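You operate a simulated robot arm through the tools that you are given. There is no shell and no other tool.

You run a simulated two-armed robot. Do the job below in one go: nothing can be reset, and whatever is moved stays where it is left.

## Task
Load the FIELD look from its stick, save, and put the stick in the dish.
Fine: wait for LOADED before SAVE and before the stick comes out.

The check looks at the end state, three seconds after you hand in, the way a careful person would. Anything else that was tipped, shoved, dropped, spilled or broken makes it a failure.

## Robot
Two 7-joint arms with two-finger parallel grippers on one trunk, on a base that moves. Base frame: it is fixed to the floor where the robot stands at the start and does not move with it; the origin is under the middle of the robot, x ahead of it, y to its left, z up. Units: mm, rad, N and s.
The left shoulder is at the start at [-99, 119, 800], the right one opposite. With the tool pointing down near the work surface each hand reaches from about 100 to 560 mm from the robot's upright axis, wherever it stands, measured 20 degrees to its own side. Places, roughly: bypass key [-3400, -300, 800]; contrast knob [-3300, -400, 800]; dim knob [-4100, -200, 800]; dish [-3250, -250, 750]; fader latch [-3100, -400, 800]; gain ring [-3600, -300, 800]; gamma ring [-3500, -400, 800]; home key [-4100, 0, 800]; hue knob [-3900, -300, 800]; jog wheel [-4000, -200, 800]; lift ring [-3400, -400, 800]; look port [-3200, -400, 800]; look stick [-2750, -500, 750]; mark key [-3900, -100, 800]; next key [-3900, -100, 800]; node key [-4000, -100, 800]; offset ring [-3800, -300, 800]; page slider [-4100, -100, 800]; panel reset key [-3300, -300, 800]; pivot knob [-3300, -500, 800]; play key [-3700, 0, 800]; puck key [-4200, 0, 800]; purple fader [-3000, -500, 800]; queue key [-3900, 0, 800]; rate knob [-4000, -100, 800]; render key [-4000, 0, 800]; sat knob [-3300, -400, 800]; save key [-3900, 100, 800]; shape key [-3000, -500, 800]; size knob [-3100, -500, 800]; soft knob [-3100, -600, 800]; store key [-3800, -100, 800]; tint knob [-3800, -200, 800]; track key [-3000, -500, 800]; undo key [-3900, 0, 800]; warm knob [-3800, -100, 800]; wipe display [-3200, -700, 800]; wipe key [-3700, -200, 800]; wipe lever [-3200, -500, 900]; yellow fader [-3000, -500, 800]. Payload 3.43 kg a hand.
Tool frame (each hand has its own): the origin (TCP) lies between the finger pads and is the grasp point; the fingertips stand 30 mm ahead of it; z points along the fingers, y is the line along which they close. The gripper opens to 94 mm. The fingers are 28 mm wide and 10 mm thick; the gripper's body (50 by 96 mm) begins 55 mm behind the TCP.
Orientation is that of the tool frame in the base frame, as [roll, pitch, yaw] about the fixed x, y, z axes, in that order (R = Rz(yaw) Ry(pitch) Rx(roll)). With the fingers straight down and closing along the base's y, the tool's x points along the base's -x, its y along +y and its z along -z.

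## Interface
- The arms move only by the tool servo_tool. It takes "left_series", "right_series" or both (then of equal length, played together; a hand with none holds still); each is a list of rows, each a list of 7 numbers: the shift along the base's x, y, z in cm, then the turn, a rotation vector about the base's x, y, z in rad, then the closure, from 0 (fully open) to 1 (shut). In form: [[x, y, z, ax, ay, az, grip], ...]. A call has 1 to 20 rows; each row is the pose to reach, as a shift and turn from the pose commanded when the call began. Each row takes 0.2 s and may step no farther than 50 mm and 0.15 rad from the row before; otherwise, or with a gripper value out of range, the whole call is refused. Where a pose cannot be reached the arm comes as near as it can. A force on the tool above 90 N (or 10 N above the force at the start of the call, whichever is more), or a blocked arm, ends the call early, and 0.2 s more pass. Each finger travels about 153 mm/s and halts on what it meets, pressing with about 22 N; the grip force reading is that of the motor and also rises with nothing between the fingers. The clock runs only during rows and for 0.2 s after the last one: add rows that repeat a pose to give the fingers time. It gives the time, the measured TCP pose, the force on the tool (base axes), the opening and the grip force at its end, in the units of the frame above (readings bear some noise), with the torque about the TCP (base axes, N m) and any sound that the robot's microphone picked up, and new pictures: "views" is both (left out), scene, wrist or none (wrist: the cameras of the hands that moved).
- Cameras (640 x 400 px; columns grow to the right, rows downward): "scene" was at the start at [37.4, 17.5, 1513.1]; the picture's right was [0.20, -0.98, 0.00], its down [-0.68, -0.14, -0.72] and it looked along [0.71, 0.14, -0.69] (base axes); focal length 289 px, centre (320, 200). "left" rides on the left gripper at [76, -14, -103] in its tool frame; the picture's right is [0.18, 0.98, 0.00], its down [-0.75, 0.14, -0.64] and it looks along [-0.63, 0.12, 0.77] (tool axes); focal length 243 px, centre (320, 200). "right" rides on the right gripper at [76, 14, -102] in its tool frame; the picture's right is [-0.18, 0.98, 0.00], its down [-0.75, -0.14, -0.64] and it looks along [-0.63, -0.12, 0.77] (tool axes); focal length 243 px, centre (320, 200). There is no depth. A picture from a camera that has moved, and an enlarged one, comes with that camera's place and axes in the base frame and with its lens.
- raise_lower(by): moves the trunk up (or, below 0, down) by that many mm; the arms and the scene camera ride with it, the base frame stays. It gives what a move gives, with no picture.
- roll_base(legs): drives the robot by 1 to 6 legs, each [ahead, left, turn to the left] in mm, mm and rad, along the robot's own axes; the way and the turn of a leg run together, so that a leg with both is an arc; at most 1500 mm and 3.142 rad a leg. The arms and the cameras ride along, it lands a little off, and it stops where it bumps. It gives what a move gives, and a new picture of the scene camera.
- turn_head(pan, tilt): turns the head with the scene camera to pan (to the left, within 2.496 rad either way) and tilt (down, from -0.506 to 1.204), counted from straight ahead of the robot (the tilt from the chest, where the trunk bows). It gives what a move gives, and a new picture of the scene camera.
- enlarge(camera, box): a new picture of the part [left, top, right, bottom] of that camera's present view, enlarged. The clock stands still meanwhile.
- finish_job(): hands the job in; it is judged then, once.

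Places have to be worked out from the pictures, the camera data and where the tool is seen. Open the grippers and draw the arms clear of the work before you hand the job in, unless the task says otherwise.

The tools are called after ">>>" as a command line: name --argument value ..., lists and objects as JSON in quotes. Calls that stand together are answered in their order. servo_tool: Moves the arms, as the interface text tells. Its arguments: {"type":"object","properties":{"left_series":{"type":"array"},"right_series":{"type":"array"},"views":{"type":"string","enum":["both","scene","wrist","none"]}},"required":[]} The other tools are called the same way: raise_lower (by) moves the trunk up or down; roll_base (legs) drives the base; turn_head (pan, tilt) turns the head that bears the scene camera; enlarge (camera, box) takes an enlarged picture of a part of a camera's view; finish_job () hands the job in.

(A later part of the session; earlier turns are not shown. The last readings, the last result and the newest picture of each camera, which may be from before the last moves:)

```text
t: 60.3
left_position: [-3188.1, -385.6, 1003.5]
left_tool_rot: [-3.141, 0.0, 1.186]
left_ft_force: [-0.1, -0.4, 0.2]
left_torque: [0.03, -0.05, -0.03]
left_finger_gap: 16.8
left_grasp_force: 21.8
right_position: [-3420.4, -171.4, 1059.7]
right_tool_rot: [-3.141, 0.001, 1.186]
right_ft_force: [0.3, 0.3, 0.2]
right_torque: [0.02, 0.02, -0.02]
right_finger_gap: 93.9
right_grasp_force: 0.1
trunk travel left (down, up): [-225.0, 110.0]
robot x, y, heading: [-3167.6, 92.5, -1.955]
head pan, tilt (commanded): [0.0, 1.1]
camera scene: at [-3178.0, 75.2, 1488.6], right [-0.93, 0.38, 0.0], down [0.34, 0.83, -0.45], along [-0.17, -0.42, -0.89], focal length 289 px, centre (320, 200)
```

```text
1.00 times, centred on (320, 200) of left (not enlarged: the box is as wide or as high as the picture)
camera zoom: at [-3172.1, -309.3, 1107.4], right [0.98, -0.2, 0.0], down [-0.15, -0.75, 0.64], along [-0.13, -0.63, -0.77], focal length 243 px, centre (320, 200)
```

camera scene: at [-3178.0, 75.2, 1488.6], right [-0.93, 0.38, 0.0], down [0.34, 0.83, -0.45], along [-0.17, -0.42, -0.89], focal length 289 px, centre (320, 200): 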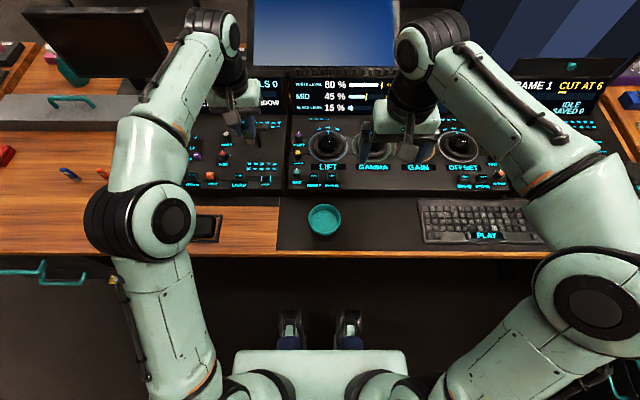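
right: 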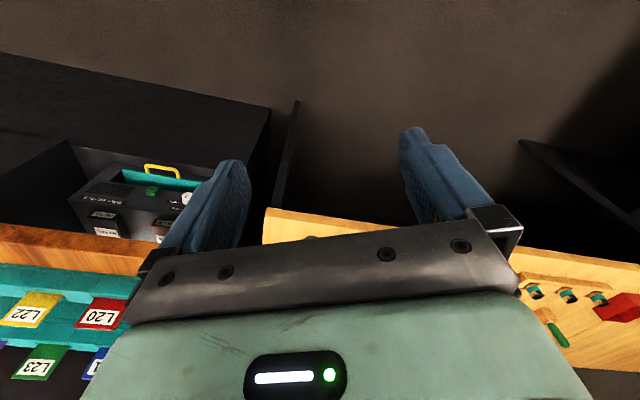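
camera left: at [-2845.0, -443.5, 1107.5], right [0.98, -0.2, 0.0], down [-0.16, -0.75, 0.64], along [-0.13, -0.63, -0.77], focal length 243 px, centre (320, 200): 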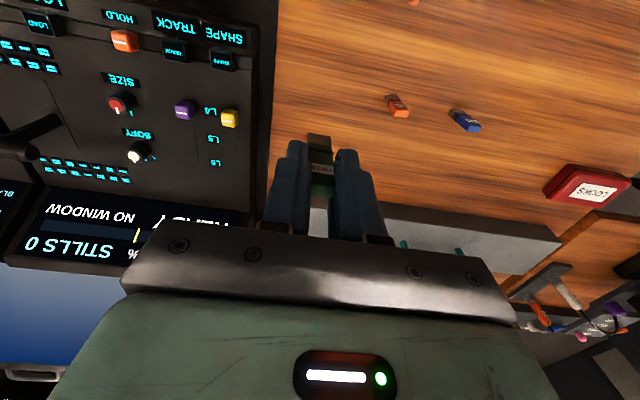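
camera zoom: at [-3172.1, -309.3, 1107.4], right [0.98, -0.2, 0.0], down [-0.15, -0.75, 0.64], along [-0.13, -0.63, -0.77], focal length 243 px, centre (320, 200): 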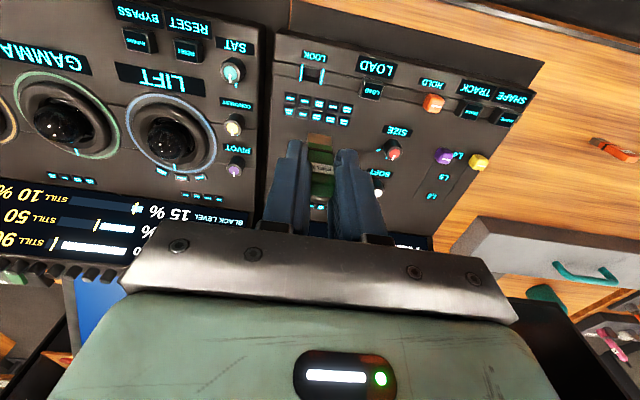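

The LOOK port is visible in the left camera near (313,73). I enlarge it in both the wrist and scene views.

>>> enlarge --camera "left" --box '[270, 40, 400, 120]'

>>> enlarge --camera "scene" --box '[190, 130, 320, 215]'

>>> enlarge --camera "scene" --box '[240, 155, 290, 195]'

```text
4.92 times, centred on (335, 80) of left
camera zoom: at [-3172.1, -309.3, 1107.4], right [0.98, -0.2, 0.0], down [-0.15, -0.75, 0.64], along [-0.13, -0.63, -0.77], focal length 1194 px, centre (246, 791)
```

zoom: 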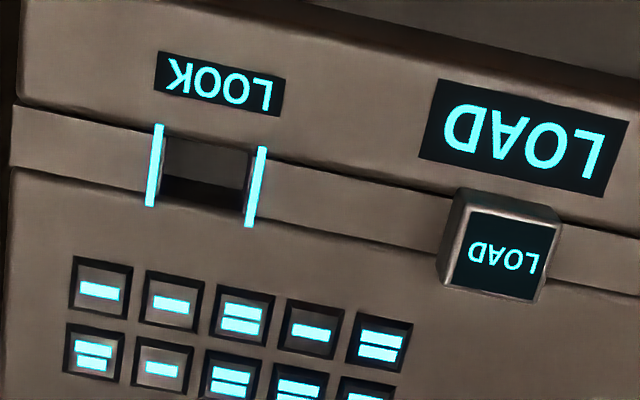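

```text
4.71 times, centred on (255, 172) of scene
camera zoom: at [-3178.0, 75.2, 1488.6], right [-0.93, 0.38, 0.0], down [0.34, 0.83, -0.45], along [-0.17, -0.42, -0.89], focal length 1361 px, centre (626, 329)
```

zoom: 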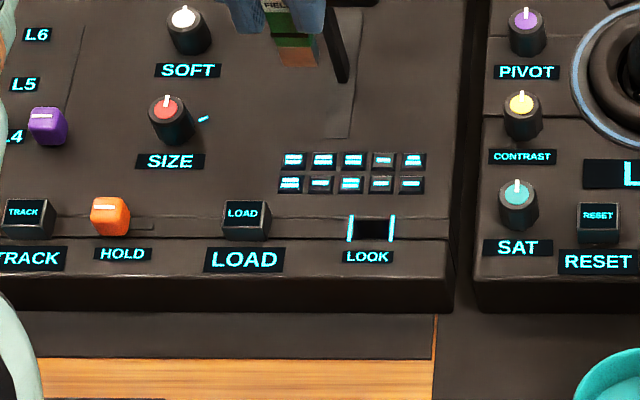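

```text
10.00 times, centred on (265, 175) of scene
camera zoom: at [-3178.0, 75.2, 1488.6], right [-0.93, 0.38, 0.0], down [0.34, 0.83, -0.45], along [-0.17, -0.42, -0.89], focal length 2893 px, centre (870, 450)
```

zoom: 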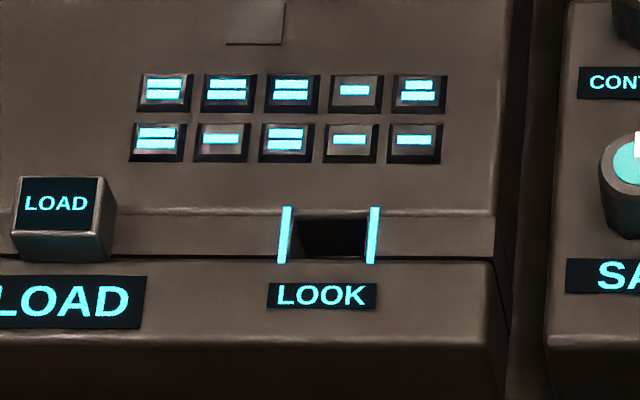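

Triangulating both views puts the port's mouth at about [-3196,-377.6,785], level and aligned with the fingers, opening ≈20×12 mm. I move the stick over it and descend until its bottom is about 12 mm above the ledge.

>>> servo_tool --left_series '[[-0.4, 0.35, -2.5, 0, 0, 0, 1.0], [-0.79, 0.71, -5.0, 0, 0, 0, 1.0], [-0.79, 0.71, -7.5, 0, 0, 0, 1.0], [-0.79, 0.71, -10.0, 0, 0, 0, 1.0], [-0.79, 0.71, -12.5, 0, 0, 0, 1.0], [-0.79, 0.71, -14.0, 0, 0, 0, 1.0], [-0.79, 0.71, -15.0, 0, 0, 0, 1.0], [-0.79, 0.71, -15.0, 0, 0, 0, 1.0]]' --views "both"

>>> enlarge --camera "left" --box '[260, 80, 380, 160]'

>>> enlarge --camera "scene" --box '[240, 135, 300, 195]'

```text
t: 62.1
left_position: [-3195.8, -380.5, 854.2]
left_tool_rot: [-3.142, 0.0, 1.184]
left_ft_force: [0.2, 0.7, 3.3]
left_torque: [0.01, -0.01, -0.02]
left_finger_gap: 16.6
left_grasp_force: 21.9
right_position: [-3420.2, -170.6, 1060.3]
right_tool_rot: [-3.141, -0.001, 1.185]
right_ft_force: [0.1, 0.6, 0.6]
right_torque: [0.0, 0.01, 0.04]
right_finger_gap: 94.0
right_grasp_force: 0.1
trunk travel left (down, up): [-225.0, 110.0]
robot x, y, heading: [-3169.3, 90.1, -1.957]
head pan, tilt (commanded): [0.0, 1.1]
camera scene: at [-3177.8, 75.4, 1488.7], right [-0.93, 0.38, 0.0], down [0.34, 0.83, -0.45], along [-0.17, -0.42, -0.89], focal length 289 px, centre (320, 200)
camera left: at [-3179.7, -302.8, 956.7], right [0.98, -0.2, 0.0], down [-0.15, -0.75, 0.64], along [-0.13, -0.63, -0.77], focal length 243 px, centre (320, 200)
```

scene: 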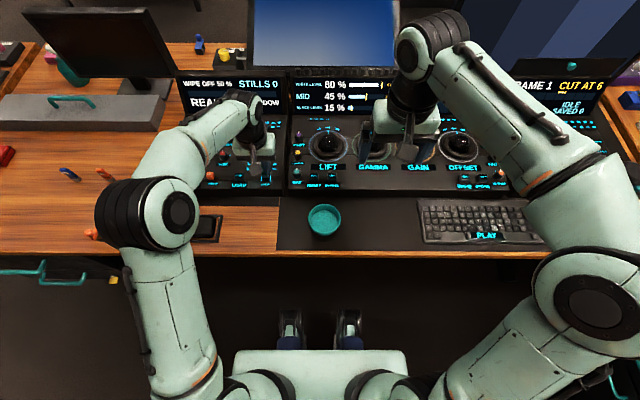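
left: 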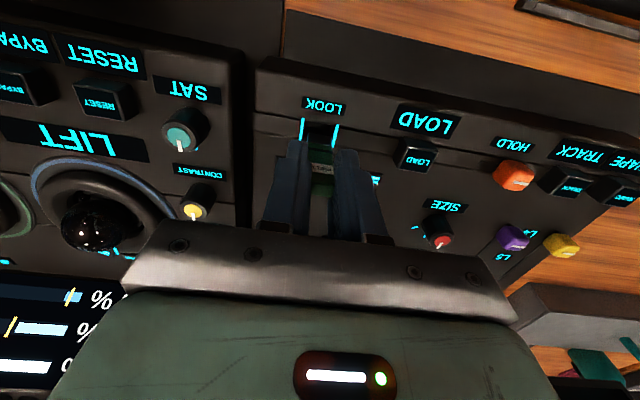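

```text
5.00 times, centred on (320, 120) of left
camera zoom: at [-3179.7, -302.8, 956.7], right [0.98, -0.2, 0.0], down [-0.15, -0.75, 0.64], along [-0.13, -0.63, -0.77], focal length 1213 px, centre (320, 600)
```

zoom: 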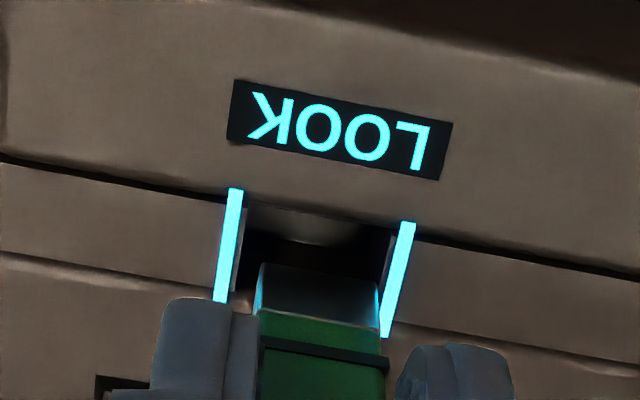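

```text
6.67 times, centred on (270, 165) of scene
camera zoom: at [-3177.8, 75.4, 1488.7], right [-0.93, 0.38, 0.0], down [0.34, 0.83, -0.45], along [-0.17, -0.42, -0.89], focal length 1929 px, centre (653, 433)
```

zoom: 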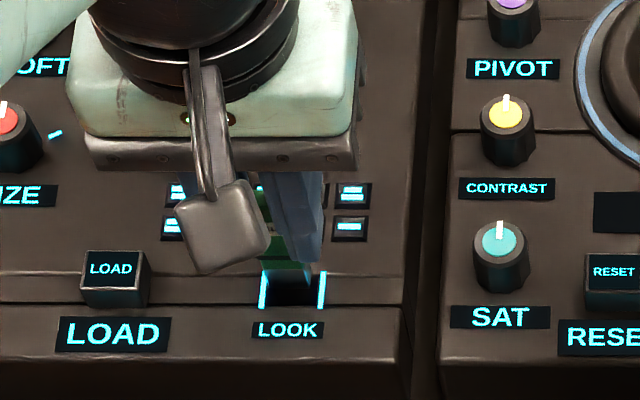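

The plug sits within about 0.5 mm of the port's centre in both directions. I nudge it and lower 9 mm to just above the mouth, then check again.

>>> servo_tool --left_series '[[-0.05, 0, -0.3, 0, 0, 0, 1.0], [-0.05, 0, -0.6, 0, 0, 0, 1.0], [-0.05, 0, -0.9, 0, 0, 0, 1.0], [-0.05, 0, -0.9, 0, 0, 0, 1.0]]' --views "none"

>>> enlarge --camera "left" --box '[260, 80, 380, 160]'

>>> enlarge --camera "scene" --box '[250, 160, 290, 190]'

```text
t: 63.1
left_position: [-3195.9, -378.0, 845.3]
left_tool_rot: [-3.14, -0.001, 1.183]
left_ft_force: [0.6, -0.1, 12.9]
left_torque: [-0.08, 0.04, -0.01]
left_finger_gap: 16.7
left_grasp_force: 21.5
right_position: [-3421.0, -170.0, 1060.9]
right_tool_rot: [3.141, 0.002, 1.184]
right_ft_force: [1.0, -0.2, -0.5]
right_torque: [-0.02, -0.02, -0.02]
right_finger_gap: 93.8
right_grasp_force: 0.1
trunk travel left (down, up): [-225.0, 110.0]
robot x, y, heading: [-3169.4, 93.9, -1.956]
head pan, tilt (commanded): [0.0, 1.1]
```

```text
5.00 times, centred on (320, 120) of left
camera zoom: at [-3180.1, -301.3, 947.2], right [0.98, -0.2, 0.0], down [-0.15, -0.75, 0.64], along [-0.13, -0.63, -0.77], focal length 1213 px, centre (320, 600)
```

zoom: 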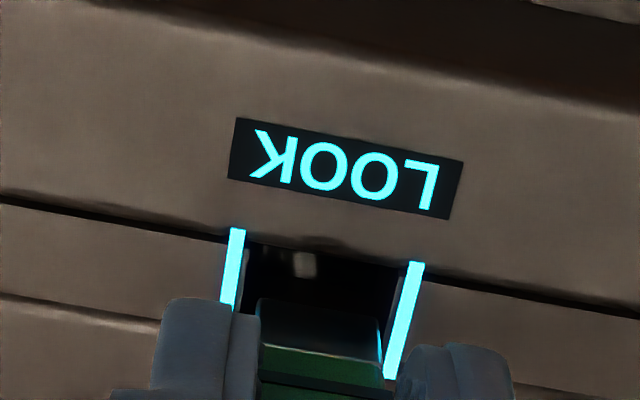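

```text
13.33 times, centred on (270, 175) of scene
camera zoom: at [-3177.7, 76.2, 1488.6], right [-0.93, 0.38, 0.0], down [0.34, 0.82, -0.45], along [-0.17, -0.42, -0.89], focal length 3857 px, centre (987, 533)
```

zoom: 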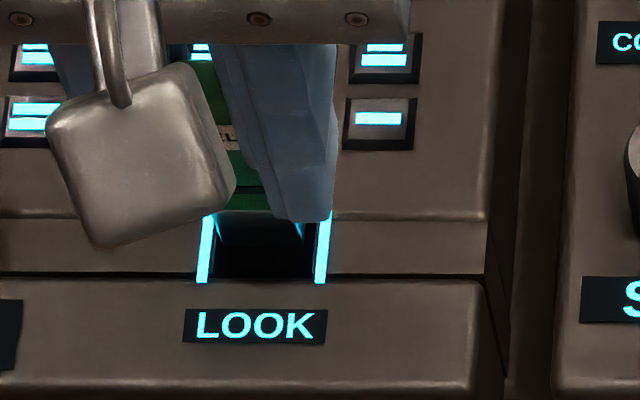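

The force has risen to about 13 N and the plug moved relative to the fingers, so it is touching something. I look closely at the stick in the grip before doing anything further.

>>> enlarge --camera "left" --box '[220, 110, 420, 240]'

>>> enlarge --camera "left" --box '[280, 110, 360, 160]'

```text
3.08 times, centred on (320, 175) of left
camera zoom: at [-3180.1, -301.3, 947.2], right [0.98, -0.2, 0.0], down [-0.15, -0.75, 0.64], along [-0.13, -0.63, -0.77], focal length 746 px, centre (320, 277)
```

zoom: 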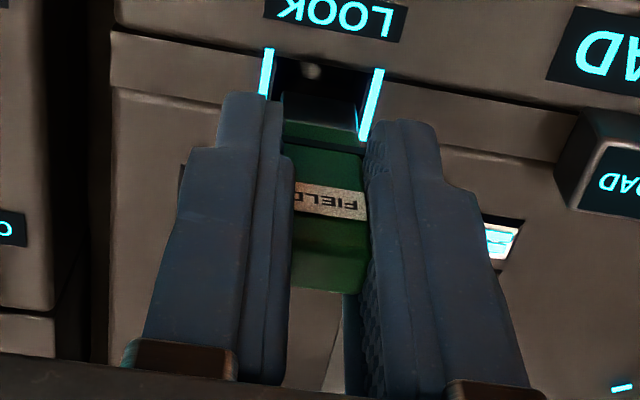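

```text
8.00 times, centred on (320, 135) of left
camera zoom: at [-3180.1, -301.3, 947.2], right [0.98, -0.2, 0.0], down [-0.15, -0.75, 0.64], along [-0.13, -0.63, -0.77], focal length 1941 px, centre (320, 720)
```

zoom: 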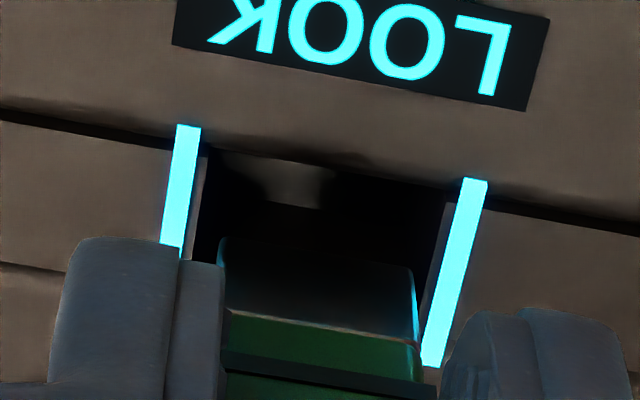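

The slip and the views agree: the plug's back edge caught on the port's rear lip (it is about 5 mm too far from the robot). I lift 15 mm and re-measure the stick in the grip.

>>> servo_tool --left_series '[[0, 0, 0.5, 0, 0, 0, 1.0], [0, 0, 1.0, 0, 0, 0, 1.0], [0, 0, 1.5, 0, 0, 0, 1.0], [0, 0, 1.5, 0, 0, 0, 1.0]]' --views "none"

>>> enlarge --camera "left" --box '[220, 110, 420, 240]'

>>> enlarge --camera "left" --box '[260, 80, 380, 160]'

>>> enlarge --camera "scene" --box '[250, 145, 298, 190]'

```text
t: 64.1
left_position: [-3195.1, -379.8, 859.9]
left_tool_rot: [-3.141, 0.001, 1.185]
left_ft_force: [0.3, -0.5, 0.3]
left_torque: [0.03, -0.04, 0.02]
left_finger_gap: 16.8
left_grasp_force: 22.0
right_position: [-3421.4, -170.6, 1060.4]
right_tool_rot: [-3.141, 0.001, 1.185]
right_ft_force: [-0.5, 0.0, -0.9]
right_torque: [0.01, 0.02, 0.0]
right_finger_gap: 94.2
right_grasp_force: 0.0
trunk travel left (down, up): [-225.0, 110.0]
robot x, y, heading: [-3169.5, 95.1, -1.956]
head pan, tilt (commanded): [0.0, 1.1]
```

```text
3.08 times, centred on (320, 175) of left
camera zoom: at [-3180.4, -302.4, 962.7], right [0.98, -0.2, 0.0], down [-0.15, -0.75, 0.64], along [-0.13, -0.63, -0.77], focal length 746 px, centre (320, 277)
```

zoom: 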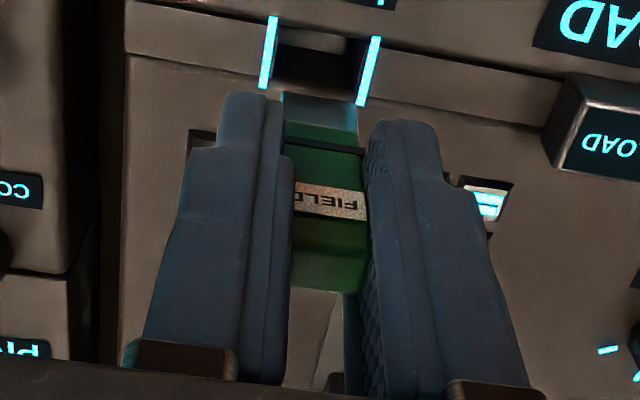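

```text
5.00 times, centred on (320, 120) of left
camera zoom: at [-3180.4, -302.4, 962.7], right [0.98, -0.2, 0.0], down [-0.15, -0.75, 0.64], along [-0.13, -0.63, -0.77], focal length 1213 px, centre (320, 600)
```

zoom: 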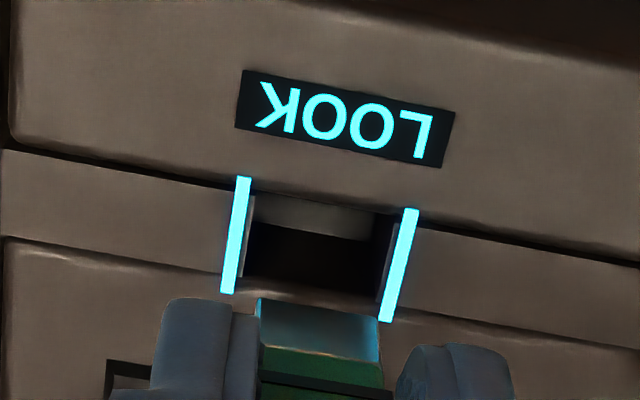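

```text
8.89 times, centred on (274, 168) of scene
camera zoom: at [-3177.8, 75.1, 1488.6], right [-0.93, 0.38, 0.0], down [0.34, 0.83, -0.45], along [-0.17, -0.42, -0.89], focal length 2572 px, centre (729, 489)
```

zoom: 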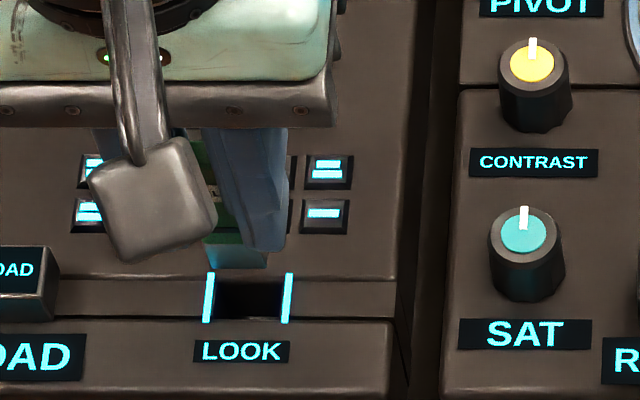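

The stick slipped about 7 mm up in the grip and its plug now sits about 5 mm behind the port's centre. I shift 5 mm toward the robot (and 0.5 mm sideways) and lower to about 3 mm above the mouth to check alignment.

>>> servo_tool --left_series '[[0.14, 0.48, 0, 0, 0, 0, 1.0], [0.14, 0.48, -0.5, 0, 0, 0, 1.0], [0.14, 0.48, -1.0, 0, 0, 0, 1.0], [0.14, 0.48, -1.4, 0, 0, 0, 1.0], [0.14, 0.48, -1.4, 0, 0, 0, 1.0]]' --views "none"

>>> enlarge --camera "left" --box '[280, 90, 360, 140]'

>>> enlarge --camera "scene" --box '[250, 145, 298, 190]'

```text
t: 65.3
left_position: [-3194.8, -374.6, 846.3]
left_tool_rot: [-3.141, -0.001, 1.185]
left_ft_force: [-0.7, 0.5, -0.4]
left_torque: [-0.04, -0.07, -0.02]
left_finger_gap: 16.8
left_grasp_force: 21.7
right_position: [-3419.9, -171.6, 1061.0]
right_tool_rot: [-3.141, 0.001, 1.185]
right_ft_force: [-0.1, 0.0, -0.7]
right_torque: [0.0, 0.0, -0.03]
right_finger_gap: 94.2
right_grasp_force: 0.1
trunk travel left (down, up): [-225.0, 110.0]
robot x, y, heading: [-3171.2, 93.4, -1.958]
head pan, tilt (commanded): [0.0, 1.1]
```

```text
8.00 times, centred on (320, 115) of left
camera zoom: at [-3179.3, -297.7, 948.7], right [0.98, -0.2, 0.0], down [-0.15, -0.75, 0.64], along [-0.13, -0.63, -0.77], focal length 1941 px, centre (320, 880)
```

zoom: 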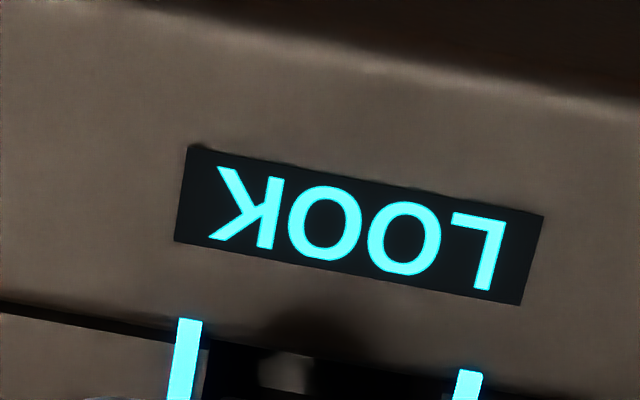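

```text
8.89 times, centred on (274, 168) of scene
camera zoom: at [-3177.8, 75.1, 1488.6], right [-0.93, 0.38, 0.0], down [0.34, 0.83, -0.45], along [-0.17, -0.42, -0.89], focal length 2572 px, centre (729, 489)
```

zoom: 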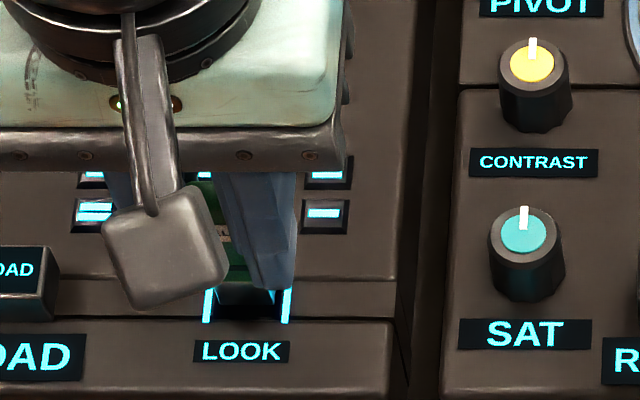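

No contact force now. I enlarge the mouth of the port around the plug.

>>> enlarge --camera "left" --box '[280, 115, 360, 165]'

>>> enlarge --camera "scene" --box '[258, 165, 282, 185]'

```text
8.00 times, centred on (320, 140) of left
camera zoom: at [-3179.3, -297.7, 948.7], right [0.98, -0.2, 0.0], down [-0.15, -0.75, 0.64], along [-0.13, -0.63, -0.77], focal length 1941 px, centre (320, 680)
```

zoom: 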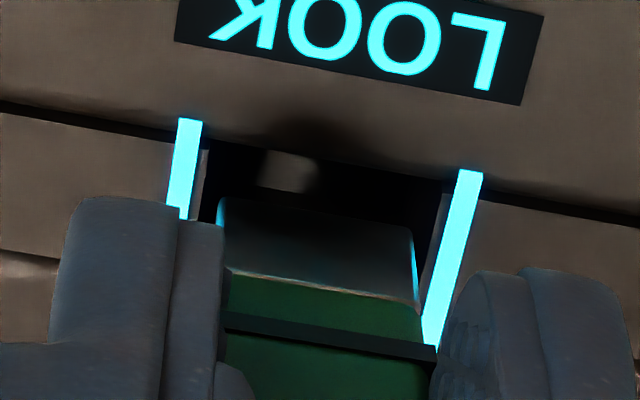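

```text
16.00 times, centred on (270, 175) of scene
camera zoom: at [-3177.8, 75.1, 1488.6], right [-0.93, 0.38, 0.0], down [0.34, 0.83, -0.45], along [-0.17, -0.42, -0.89], focal length 4629 px, centre (1120, 600)
```

zoom: 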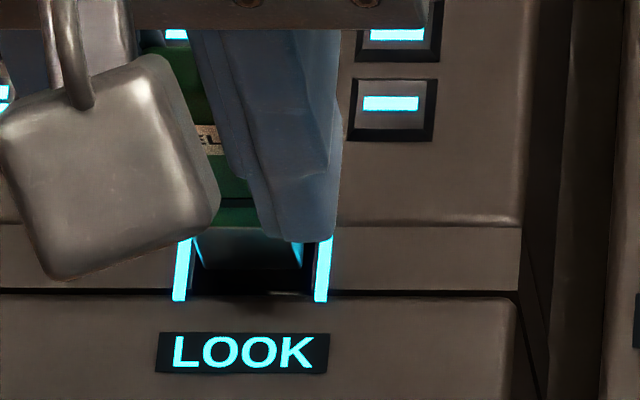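

The plug is now within about 0.5 mm of centred over the opening. I lower it gently 6 mm and watch the force.

>>> servo_tool --left_series '[[0, 0, -0.2, 0, 0, 0, 1.0], [0, 0, -0.4, 0, 0, 0, 1.0], [0, 0, -0.6, 0, 0, 0, 1.0], [0, 0, -0.6, 0, 0, 0, 1.0]]' --views "none"

>>> enlarge --camera "left" --box '[280, 115, 360, 165]'

```text
t: 66.3
left_position: [-3195.9, -374.7, 842.3]
left_tool_rot: [-3.141, 0.001, 1.184]
left_ft_force: [0.7, -1.4, 19.2]
left_torque: [-0.25, 0.09, 0.01]
left_finger_gap: 17.0
left_grasp_force: 22.3
right_position: [-3419.6, -171.2, 1059.8]
right_tool_rot: [-3.141, 0.003, 1.184]
right_ft_force: [-0.4, -0.2, 0.8]
right_torque: [0.01, 0.03, -0.01]
right_finger_gap: 94.1
right_grasp_force: 0.0
trunk travel left (down, up): [-225.0, 110.0]
robot x, y, heading: [-3170.3, 91.6, -1.956]
head pan, tilt (commanded): [0.0, 1.1]
```

```text
8.00 times, centred on (320, 140) of left
camera zoom: at [-3179.3, -296.6, 944.7], right [0.98, -0.2, 0.0], down [-0.15, -0.75, 0.65], along [-0.13, -0.63, -0.76], focal length 1941 px, centre (320, 680)
```

zoom: 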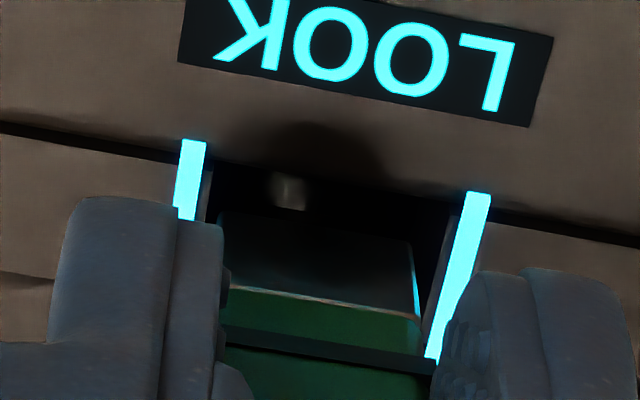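

The plug still catches at the back (the torque puts the contact about 8–11 mm behind the TCP). I lift a little to free it and measure the gap between plug and opening once more.

>>> servo_tool --left_series '[[0, 0, 0.3, 0, 0, 0, 1.0], [0, 0, 0.6, 0, 0, 0, 1.0], [0, 0, 0.6, 0, 0, 0, 1.0]]' --views "none"

>>> enlarge --camera "left" --box '[290, 125, 354, 165]'

>>> enlarge --camera "left" --box '[220, 110, 420, 240]'

```text
t: 67.1
left_position: [-3194.0, -373.3, 846.4]
left_tool_rot: [-3.14, -0.003, 1.184]
left_ft_force: [-0.3, -0.1, 0.3]
left_torque: [-0.01, 0.01, 0.01]
left_finger_gap: 16.6
left_grasp_force: 22.3
right_position: [-3420.9, -171.9, 1060.6]
right_tool_rot: [-3.14, 0.001, 1.184]
right_ft_force: [-0.3, 0.4, -0.1]
right_torque: [0.01, 0.01, 0.01]
right_finger_gap: 94.2
right_grasp_force: 0.0
trunk travel left (down, up): [-225.0, 110.0]
robot x, y, heading: [-3169.7, 90.9, -1.961]
head pan, tilt (commanded): [0.0, 1.1]
```

```text
10.00 times, centred on (322, 145) of left
camera zoom: at [-3178.4, -297.3, 949.0], right [0.98, -0.2, 0.0], down [-0.15, -0.75, 0.64], along [-0.13, -0.63, -0.77], focal length 2426 px, centre (300, 750)
```

zoom: 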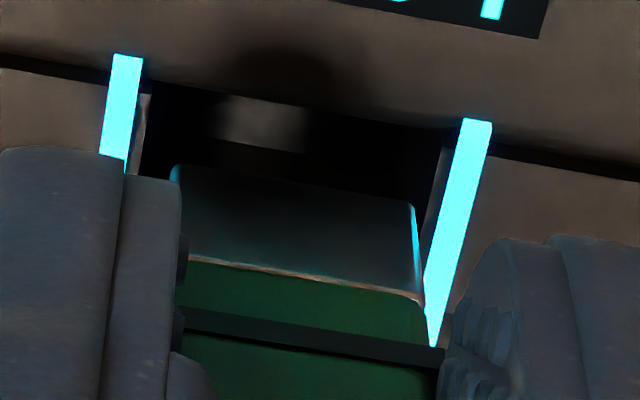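

```text
3.08 times, centred on (320, 175) of left
camera zoom: at [-3178.4, -297.3, 949.0], right [0.98, -0.2, 0.0], down [-0.15, -0.75, 0.64], along [-0.13, -0.63, -0.77], focal length 746 px, centre (320, 277)
```

zoom: 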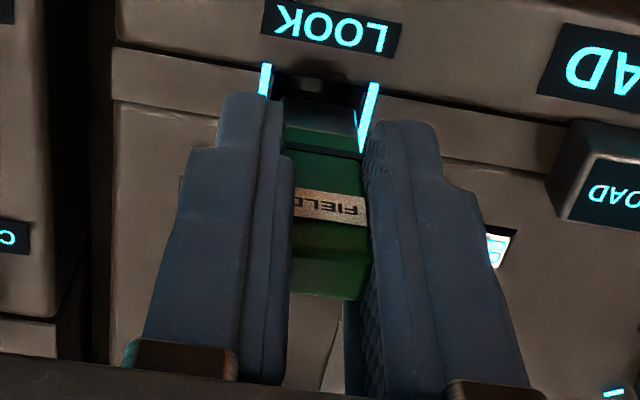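

The plug is centred sideways but has only about 1 mm clearance at the back versus 3.6 mm in front; I shift 2 mm toward the robot and try lowering 7 mm again.

>>> servo_tool --left_series '[[0.075, 0.185, 0, 0, 0, 0, 1.0], [0.075, 0.185, -0.2, 0, 0, 0, 1.0], [0.075, 0.185, -0.4, 0, 0, 0, 1.0], [0.075, 0.185, -0.6, 0, 0, 0, 1.0], [0.075, 0.185, -0.6, 0, 0, 0, 1.0]]' --views "none"

>>> enlarge --camera "left" --box '[290, 125, 354, 165]'

```text
t: 68.3
left_position: [-3193.6, -372.6, 840.5]
left_tool_rot: [3.14, -0.001, 1.184]
left_ft_force: [0.9, 0.2, 0.4]
left_torque: [0.0, 0.03, 0.0]
left_finger_gap: 17.0
left_grasp_force: 21.9
right_position: [-3419.9, -170.6, 1061.1]
right_tool_rot: [3.141, 0.001, 1.184]
right_ft_force: [0.9, 0.8, 0.3]
right_torque: [0.01, 0.03, 0.03]
right_finger_gap: 93.9
right_grasp_force: 0.1
trunk travel left (down, up): [-225.0, 110.0]
robot x, y, heading: [-3170.6, 93.8, -1.955]
head pan, tilt (commanded): [0.0, 1.1]
```

```text
10.00 times, centred on (322, 145) of left
camera zoom: at [-3178.2, -295.3, 943.3], right [0.98, -0.2, 0.0], down [-0.15, -0.75, 0.64], along [-0.13, -0.63, -0.77], focal length 2426 px, centre (300, 750)
```

zoom: 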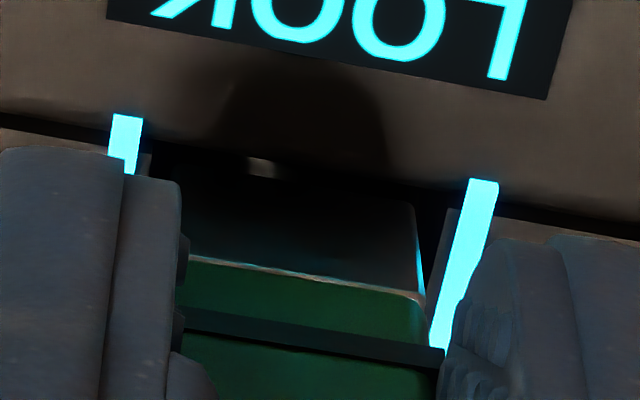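

No force now at the depth where it caught before; the plug's tip is at the mouth. I continue down 5 mm.

>>> servo_tool --left_series '[[0, 0, -0.15, 0, 0, 0, 1.0], [0, 0, -0.3, 0, 0, 0, 1.0], [0, 0, -0.45, 0, 0, 0, 1.0], [0, 0, -0.45, 0, 0, 0, 1.0]]' --views "none"

>>> enlarge --camera "left" --box '[290, 125, 354, 165]'

```text
t: 69.3
left_position: [-3193.9, -371.2, 837.3]
left_tool_rot: [-3.141, 0.0, 1.185]
left_ft_force: [0.2, 0.3, 0.2]
left_torque: [0.01, -0.03, -0.04]
left_finger_gap: 16.9
left_grasp_force: 22.0
right_position: [-3420.0, -170.7, 1060.2]
right_tool_rot: [3.141, 0.0, 1.187]
right_ft_force: [-0.6, 0.8, 0.6]
right_torque: [-0.02, 0.01, 0.02]
right_finger_gap: 93.9
right_grasp_force: 0.0
trunk travel left (down, up): [-225.0, 110.0]
robot x, y, heading: [-3172.0, 90.0, -1.954]
head pan, tilt (commanded): [0.0, 1.1]
```

```text
10.00 times, centred on (322, 145) of left
camera zoom: at [-3178.8, -295.3, 939.2], right [0.98, -0.2, 0.0], down [-0.15, -0.75, 0.64], along [-0.13, -0.63, -0.77], focal length 2426 px, centre (300, 750)
```

zoom: 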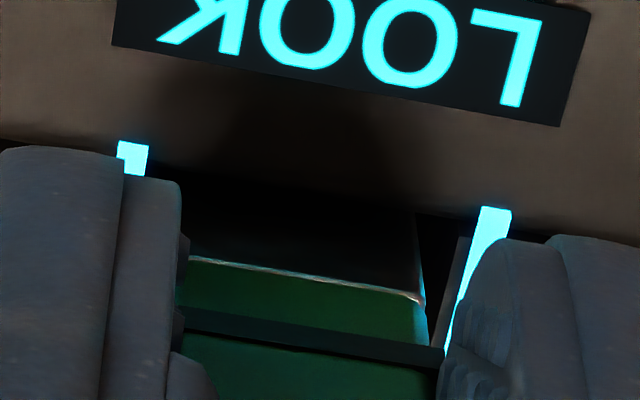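

Still no force with the tip about 5 mm in. I continue another 8 mm in small steps.

>>> servo_tool --left_series '[[0, 0, -0.15, 0, 0, 0, 1.0], [0, 0, -0.3, 0, 0, 0, 1.0], [0, 0, -0.45, 0, 0, 0, 1.0], [0, 0, -0.6, 0, 0, 0, 1.0], [0, 0, -0.6, 0, 0, 0, 1.0]]' --views "none"

>>> enlarge --camera "left" --box '[280, 120, 360, 170]'

>>> enlarge --camera "scene" --box '[180, 65, 300, 190]'

```text
t: 70.5
left_position: [-3193.4, -370.5, 830.5]
left_tool_rot: [3.141, -0.001, 1.186]
left_ft_force: [0.7, 0.0, 0.4]
left_torque: [-0.05, 0.02, -0.01]
left_finger_gap: 17.0
left_grasp_force: 22.4
right_position: [-3421.3, -171.9, 1061.6]
right_tool_rot: [-3.141, 0.002, 1.185]
right_ft_force: [0.4, 0.8, -0.2]
right_torque: [0.0, 0.02, 0.0]
right_finger_gap: 94.1
right_grasp_force: 0.0
trunk travel left (down, up): [-225.0, 110.0]
robot x, y, heading: [-3172.4, 91.1, -1.959]
head pan, tilt (commanded): [0.0, 1.1]
```

```text
8.00 times, centred on (320, 145) of left
camera zoom: at [-3178.1, -295.2, 932.8], right [0.98, -0.2, 0.0], down [-0.15, -0.75, 0.64], along [-0.13, -0.63, -0.77], focal length 1941 px, centre (320, 640)
```

zoom: 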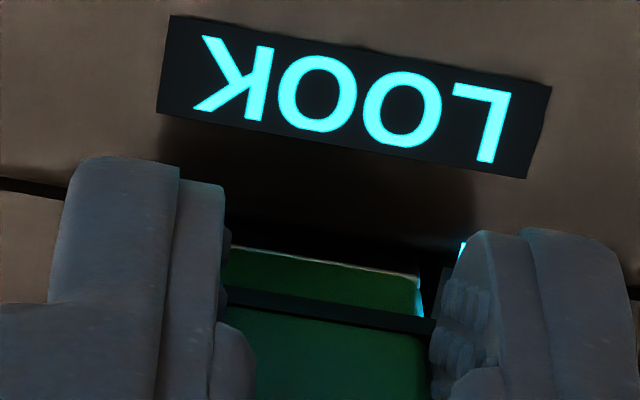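

```text
3.20 times, centred on (240, 128) of scene
camera zoom: at [-3177.8, 75.1, 1488.6], right [-0.93, 0.38, 0.0], down [0.34, 0.83, -0.45], along [-0.17, -0.42, -0.89], focal length 926 px, centre (576, 432)
```

zoom: 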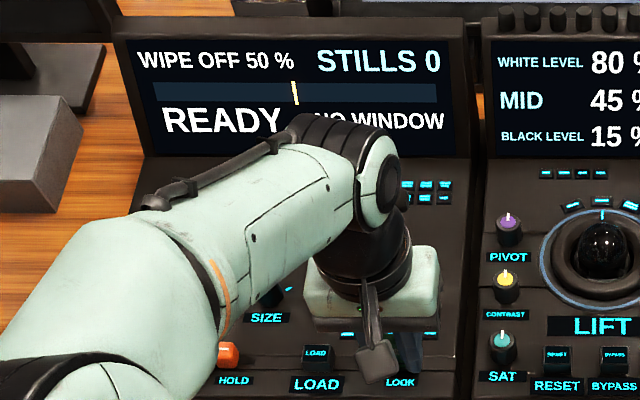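

Plug almost in with no force. I go down a further 5 mm in 1 mm steps, watching for the stop.

>>> servo_tool --left_series '[[0, 0, -0.1, 0, 0, 0, 1.0], [0, 0, -0.2, 0, 0, 0, 1.0], [0, 0, -0.3, 0, 0, 0, 1.0], [0, 0, -0.4, 0, 0, 0, 1.0], [0, 0, -0.4, 0, 0, 0, 1.0]]' --views "none"

>>> enlarge --camera "left" --box '[280, 120, 360, 170]'

>>> enlarge --camera "scene" --box '[180, 65, 300, 190]'

```text
t: 71.7
left_position: [-3194.3, -371.4, 825.3]
left_tool_rot: [3.141, -0.001, 1.185]
left_ft_force: [0.2, -0.9, 0.9]
left_torque: [0.03, 0.01, 0.01]
left_finger_gap: 16.8
left_grasp_force: 22.1
right_position: [-3421.1, -171.8, 1060.3]
right_tool_rot: [3.141, 0.0, 1.184]
right_ft_force: [-0.4, 0.0, -0.1]
right_torque: [0.03, 0.0, 0.02]
right_finger_gap: 93.8
right_grasp_force: 0.1
trunk travel left (down, up): [-225.0, 110.0]
robot x, y, heading: [-3167.1, 95.1, -1.959]
head pan, tilt (commanded): [0.0, 1.1]
```

```text
8.00 times, centred on (320, 145) of left
camera zoom: at [-3178.2, -295.5, 928.5], right [0.98, -0.2, 0.0], down [-0.15, -0.75, 0.64], along [-0.13, -0.63, -0.77], focal length 1941 px, centre (320, 640)
```

zoom: 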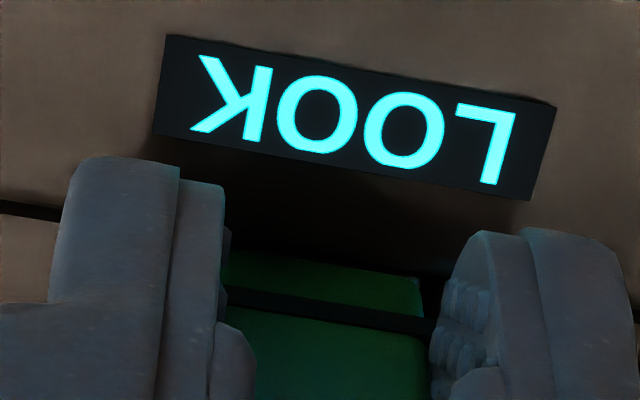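

```text
3.20 times, centred on (240, 128) of scene
camera zoom: at [-3177.8, 75.1, 1488.6], right [-0.93, 0.38, 0.0], down [0.34, 0.83, -0.45], along [-0.17, -0.42, -0.89], focal length 926 px, centre (576, 432)
```

zoom: 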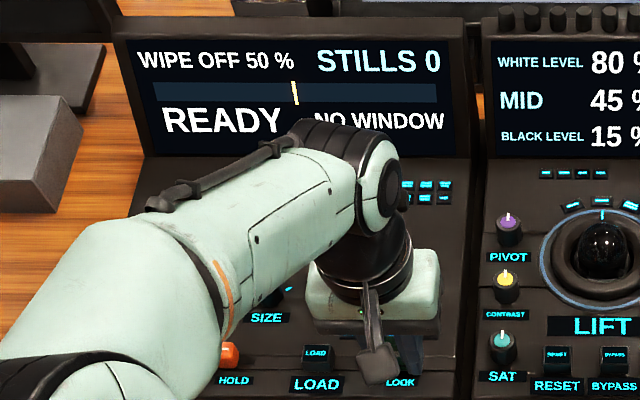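

About 16 mm in, still free. I go 2 mm more to seek the floor of the port.

>>> servo_tool --left_series '[[0, 0, -0.1, 0, 0, 0, 1.0], [0, 0, -0.2, 0, 0, 0, 1.0], [0, 0, -0.2, 0, 0, 0, 1.0]]' --views "none"

>>> enlarge --camera "left" --box '[240, 120, 400, 220]'

```text
t: 72.5
left_position: [-3193.6, -372.5, 823.3]
left_tool_rot: [-3.141, 0.001, 1.185]
left_ft_force: [-0.1, -1.2, -0.1]
left_torque: [0.05, -0.02, -0.01]
left_finger_gap: 16.6
left_grasp_force: 21.8
right_position: [-3420.7, -171.2, 1060.7]
right_tool_rot: [-3.141, -0.001, 1.184]
right_ft_force: [-0.2, 0.4, -0.1]
right_torque: [0.0, -0.02, 0.02]
right_finger_gap: 93.8
right_grasp_force: 0.1
trunk travel left (down, up): [-225.0, 110.0]
robot x, y, heading: [-3174.1, 92.3, -1.957]
head pan, tilt (commanded): [0.0, 1.1]
```

```text
4.00 times, centred on (320, 170) of left
camera zoom: at [-3178.4, -295.6, 926.2], right [0.98, -0.2, 0.0], down [-0.15, -0.75, 0.64], along [-0.13, -0.63, -0.77], focal length 970 px, centre (320, 320)
```

zoom: 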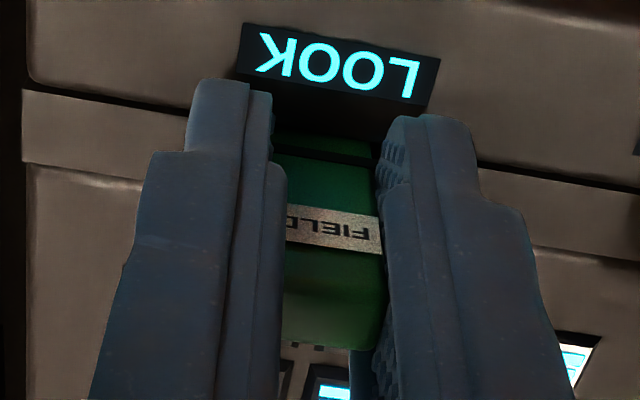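

The plug is about 18 mm in with no resistance and the fingertips are just above the ledge. I open slightly so the stick seats itself, and look.

>>> servo_tool --left_series '[[0, 0, 0, 0, 0, 0, 0.75], [0, 0, 0, 0, 0, 0, 0.68], [0, 0, 0, 0, 0, 0, 0.68]]' --views "none"

>>> enlarge --camera "left" --box '[240, 120, 400, 220]'

>>> enlarge --camera "scene" --box '[180, 65, 300, 190]'

```text
t: 73.3
left_position: [-3194.8, -371.4, 824.0]
left_tool_rot: [-3.142, -0.001, 1.186]
left_ft_force: [0.7, 1.2, 0.6]
left_torque: [-0.01, 0.0, -0.02]
left_finger_gap: 30.1
left_grasp_force: 0.0
right_position: [-3420.2, -171.6, 1061.4]
right_tool_rot: [-3.141, 0.0, 1.185]
right_ft_force: [-0.3, -0.5, 0.1]
right_torque: [-0.01, -0.01, -0.01]
right_finger_gap: 94.2
right_grasp_force: 0.0
trunk travel left (down, up): [-225.0, 110.0]
robot x, y, heading: [-3168.8, 92.0, -1.957]
head pan, tilt (commanded): [0.0, 1.1]
```

```text
4.00 times, centred on (320, 170) of left
camera zoom: at [-3178.4, -295.7, 926.3], right [0.98, -0.2, 0.0], down [-0.15, -0.75, 0.64], along [-0.13, -0.63, -0.77], focal length 970 px, centre (320, 320)
```

zoom: 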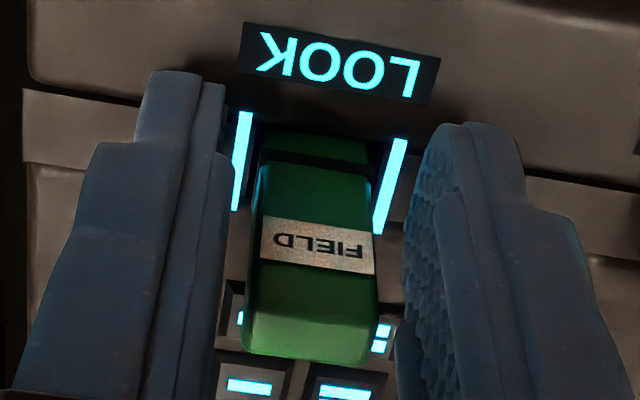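

```text
3.20 times, centred on (240, 128) of scene
camera zoom: at [-3177.8, 75.1, 1488.6], right [-0.93, 0.38, 0.0], down [0.34, 0.83, -0.45], along [-0.17, -0.42, -0.89], focal length 926 px, centre (576, 432)
```

zoom: 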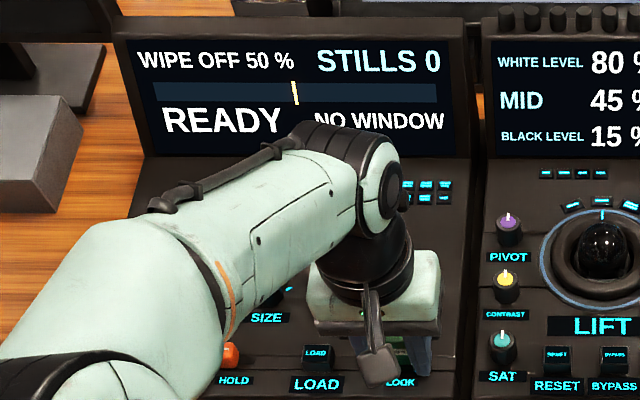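

The stick stands in the port on its own. I raise the hand 9 mm, grip it again higher and press gently down to make sure it is seated.

>>> servo_tool --left_series '[[0, 0, 0.45, 0, 0, 0, 0.68], [0, 0, 0.9, 0, 0, 0, 0.68], [0, 0, 0.9, 0, 0, 0, 0.85], [0, 0, 0.9, 0, 0, 0, 1.0], [0, 0, 0.9, 0, 0, 0, 1.0]]' --views "none"

>>> enlarge --camera "left" --box '[240, 120, 400, 220]'

```text
t: 74.5
left_position: [-3193.8, -371.6, 833.7]
left_tool_rot: [-3.14, -0.001, 1.184]
left_ft_force: [0.1, -0.1, -0.7]
left_torque: [0.01, -0.03, 0.0]
left_finger_gap: 16.3
left_grasp_force: 22.1
right_position: [-3421.3, -171.6, 1060.3]
right_tool_rot: [-3.14, -0.001, 1.184]
right_ft_force: [-0.1, 0.1, 0.1]
right_torque: [0.0, 0.01, 0.03]
right_finger_gap: 94.1
right_grasp_force: 0.1
trunk travel left (down, up): [-225.0, 110.0]
robot x, y, heading: [-3168.3, 92.9, -1.952]
head pan, tilt (commanded): [0.0, 1.1]
```

```text
4.00 times, centred on (320, 170) of left
camera zoom: at [-3178.4, -295.7, 936.3], right [0.98, -0.2, 0.0], down [-0.15, -0.75, 0.64], along [-0.13, -0.63, -0.77], focal length 970 px, centre (320, 320)
```

zoom: 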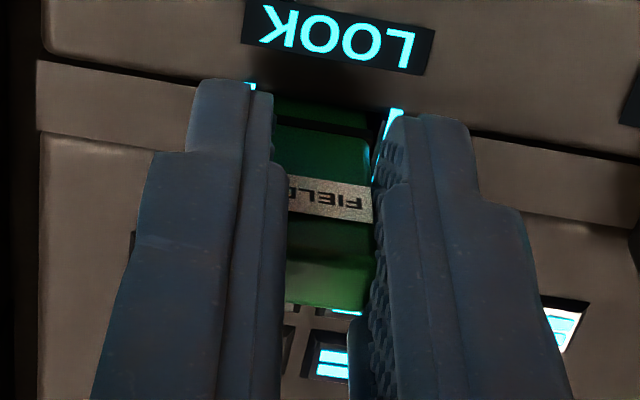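

Gripped again higher. Now I press down in 1 mm steps.

>>> servo_tool --left_series '[[0, 0, -0.1, 0, 0, 0, 1.0], [0, 0, -0.2, 0, 0, 0, 1.0], [0, 0, -0.3, 0, 0, 0, 1.0], [0, 0, -0.3, 0, 0, 0, 1.0]]' --views "none"

>>> enlarge --camera "left" --box '[240, 120, 400, 220]'

>>> enlarge --camera "scene" --box '[180, 65, 300, 190]'

```text
t: 75.5
left_position: [-3195.1, -372.6, 831.9]
left_tool_rot: [-3.14, 0.005, 1.184]
left_ft_force: [0.6, -0.2, 24.0]
left_torque: [-0.1, -0.01, -0.02]
left_finger_gap: 16.8
left_grasp_force: 22.0
right_position: [-3420.5, -171.0, 1060.3]
right_tool_rot: [3.14, 0.002, 1.185]
right_ft_force: [-0.3, 0.4, -0.6]
right_torque: [-0.01, -0.02, 0.03]
right_finger_gap: 93.9
right_grasp_force: 0.1
trunk travel left (down, up): [-225.0, 110.0]
robot x, y, heading: [-3171.0, 92.2, -1.957]
head pan, tilt (commanded): [0.0, 1.1]
```

```text
4.00 times, centred on (320, 170) of left
camera zoom: at [-3178.3, -295.2, 934.9], right [0.98, -0.2, 0.0], down [-0.15, -0.75, 0.65], along [-0.13, -0.63, -0.76], focal length 970 px, centre (320, 320)
```

zoom: 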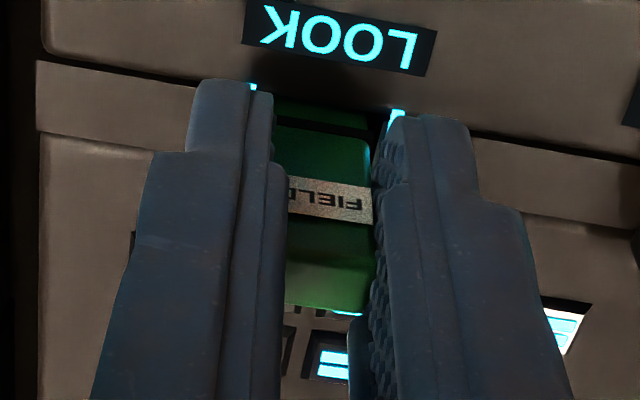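

```text
3.20 times, centred on (240, 128) of scene
camera zoom: at [-3177.6, 76.9, 1488.8], right [-0.93, 0.38, 0.0], down [0.34, 0.82, -0.46], along [-0.17, -0.42, -0.89], focal length 926 px, centre (576, 432)
```

zoom: 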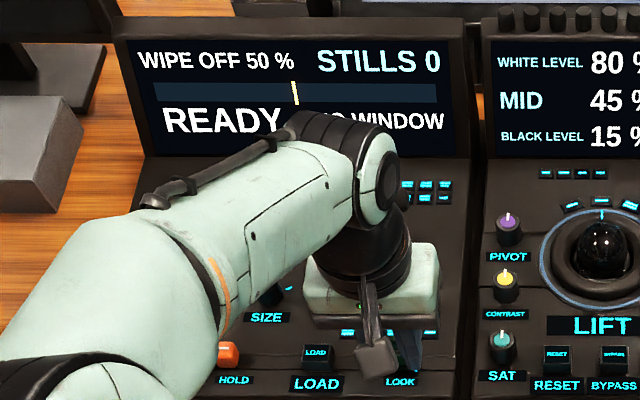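

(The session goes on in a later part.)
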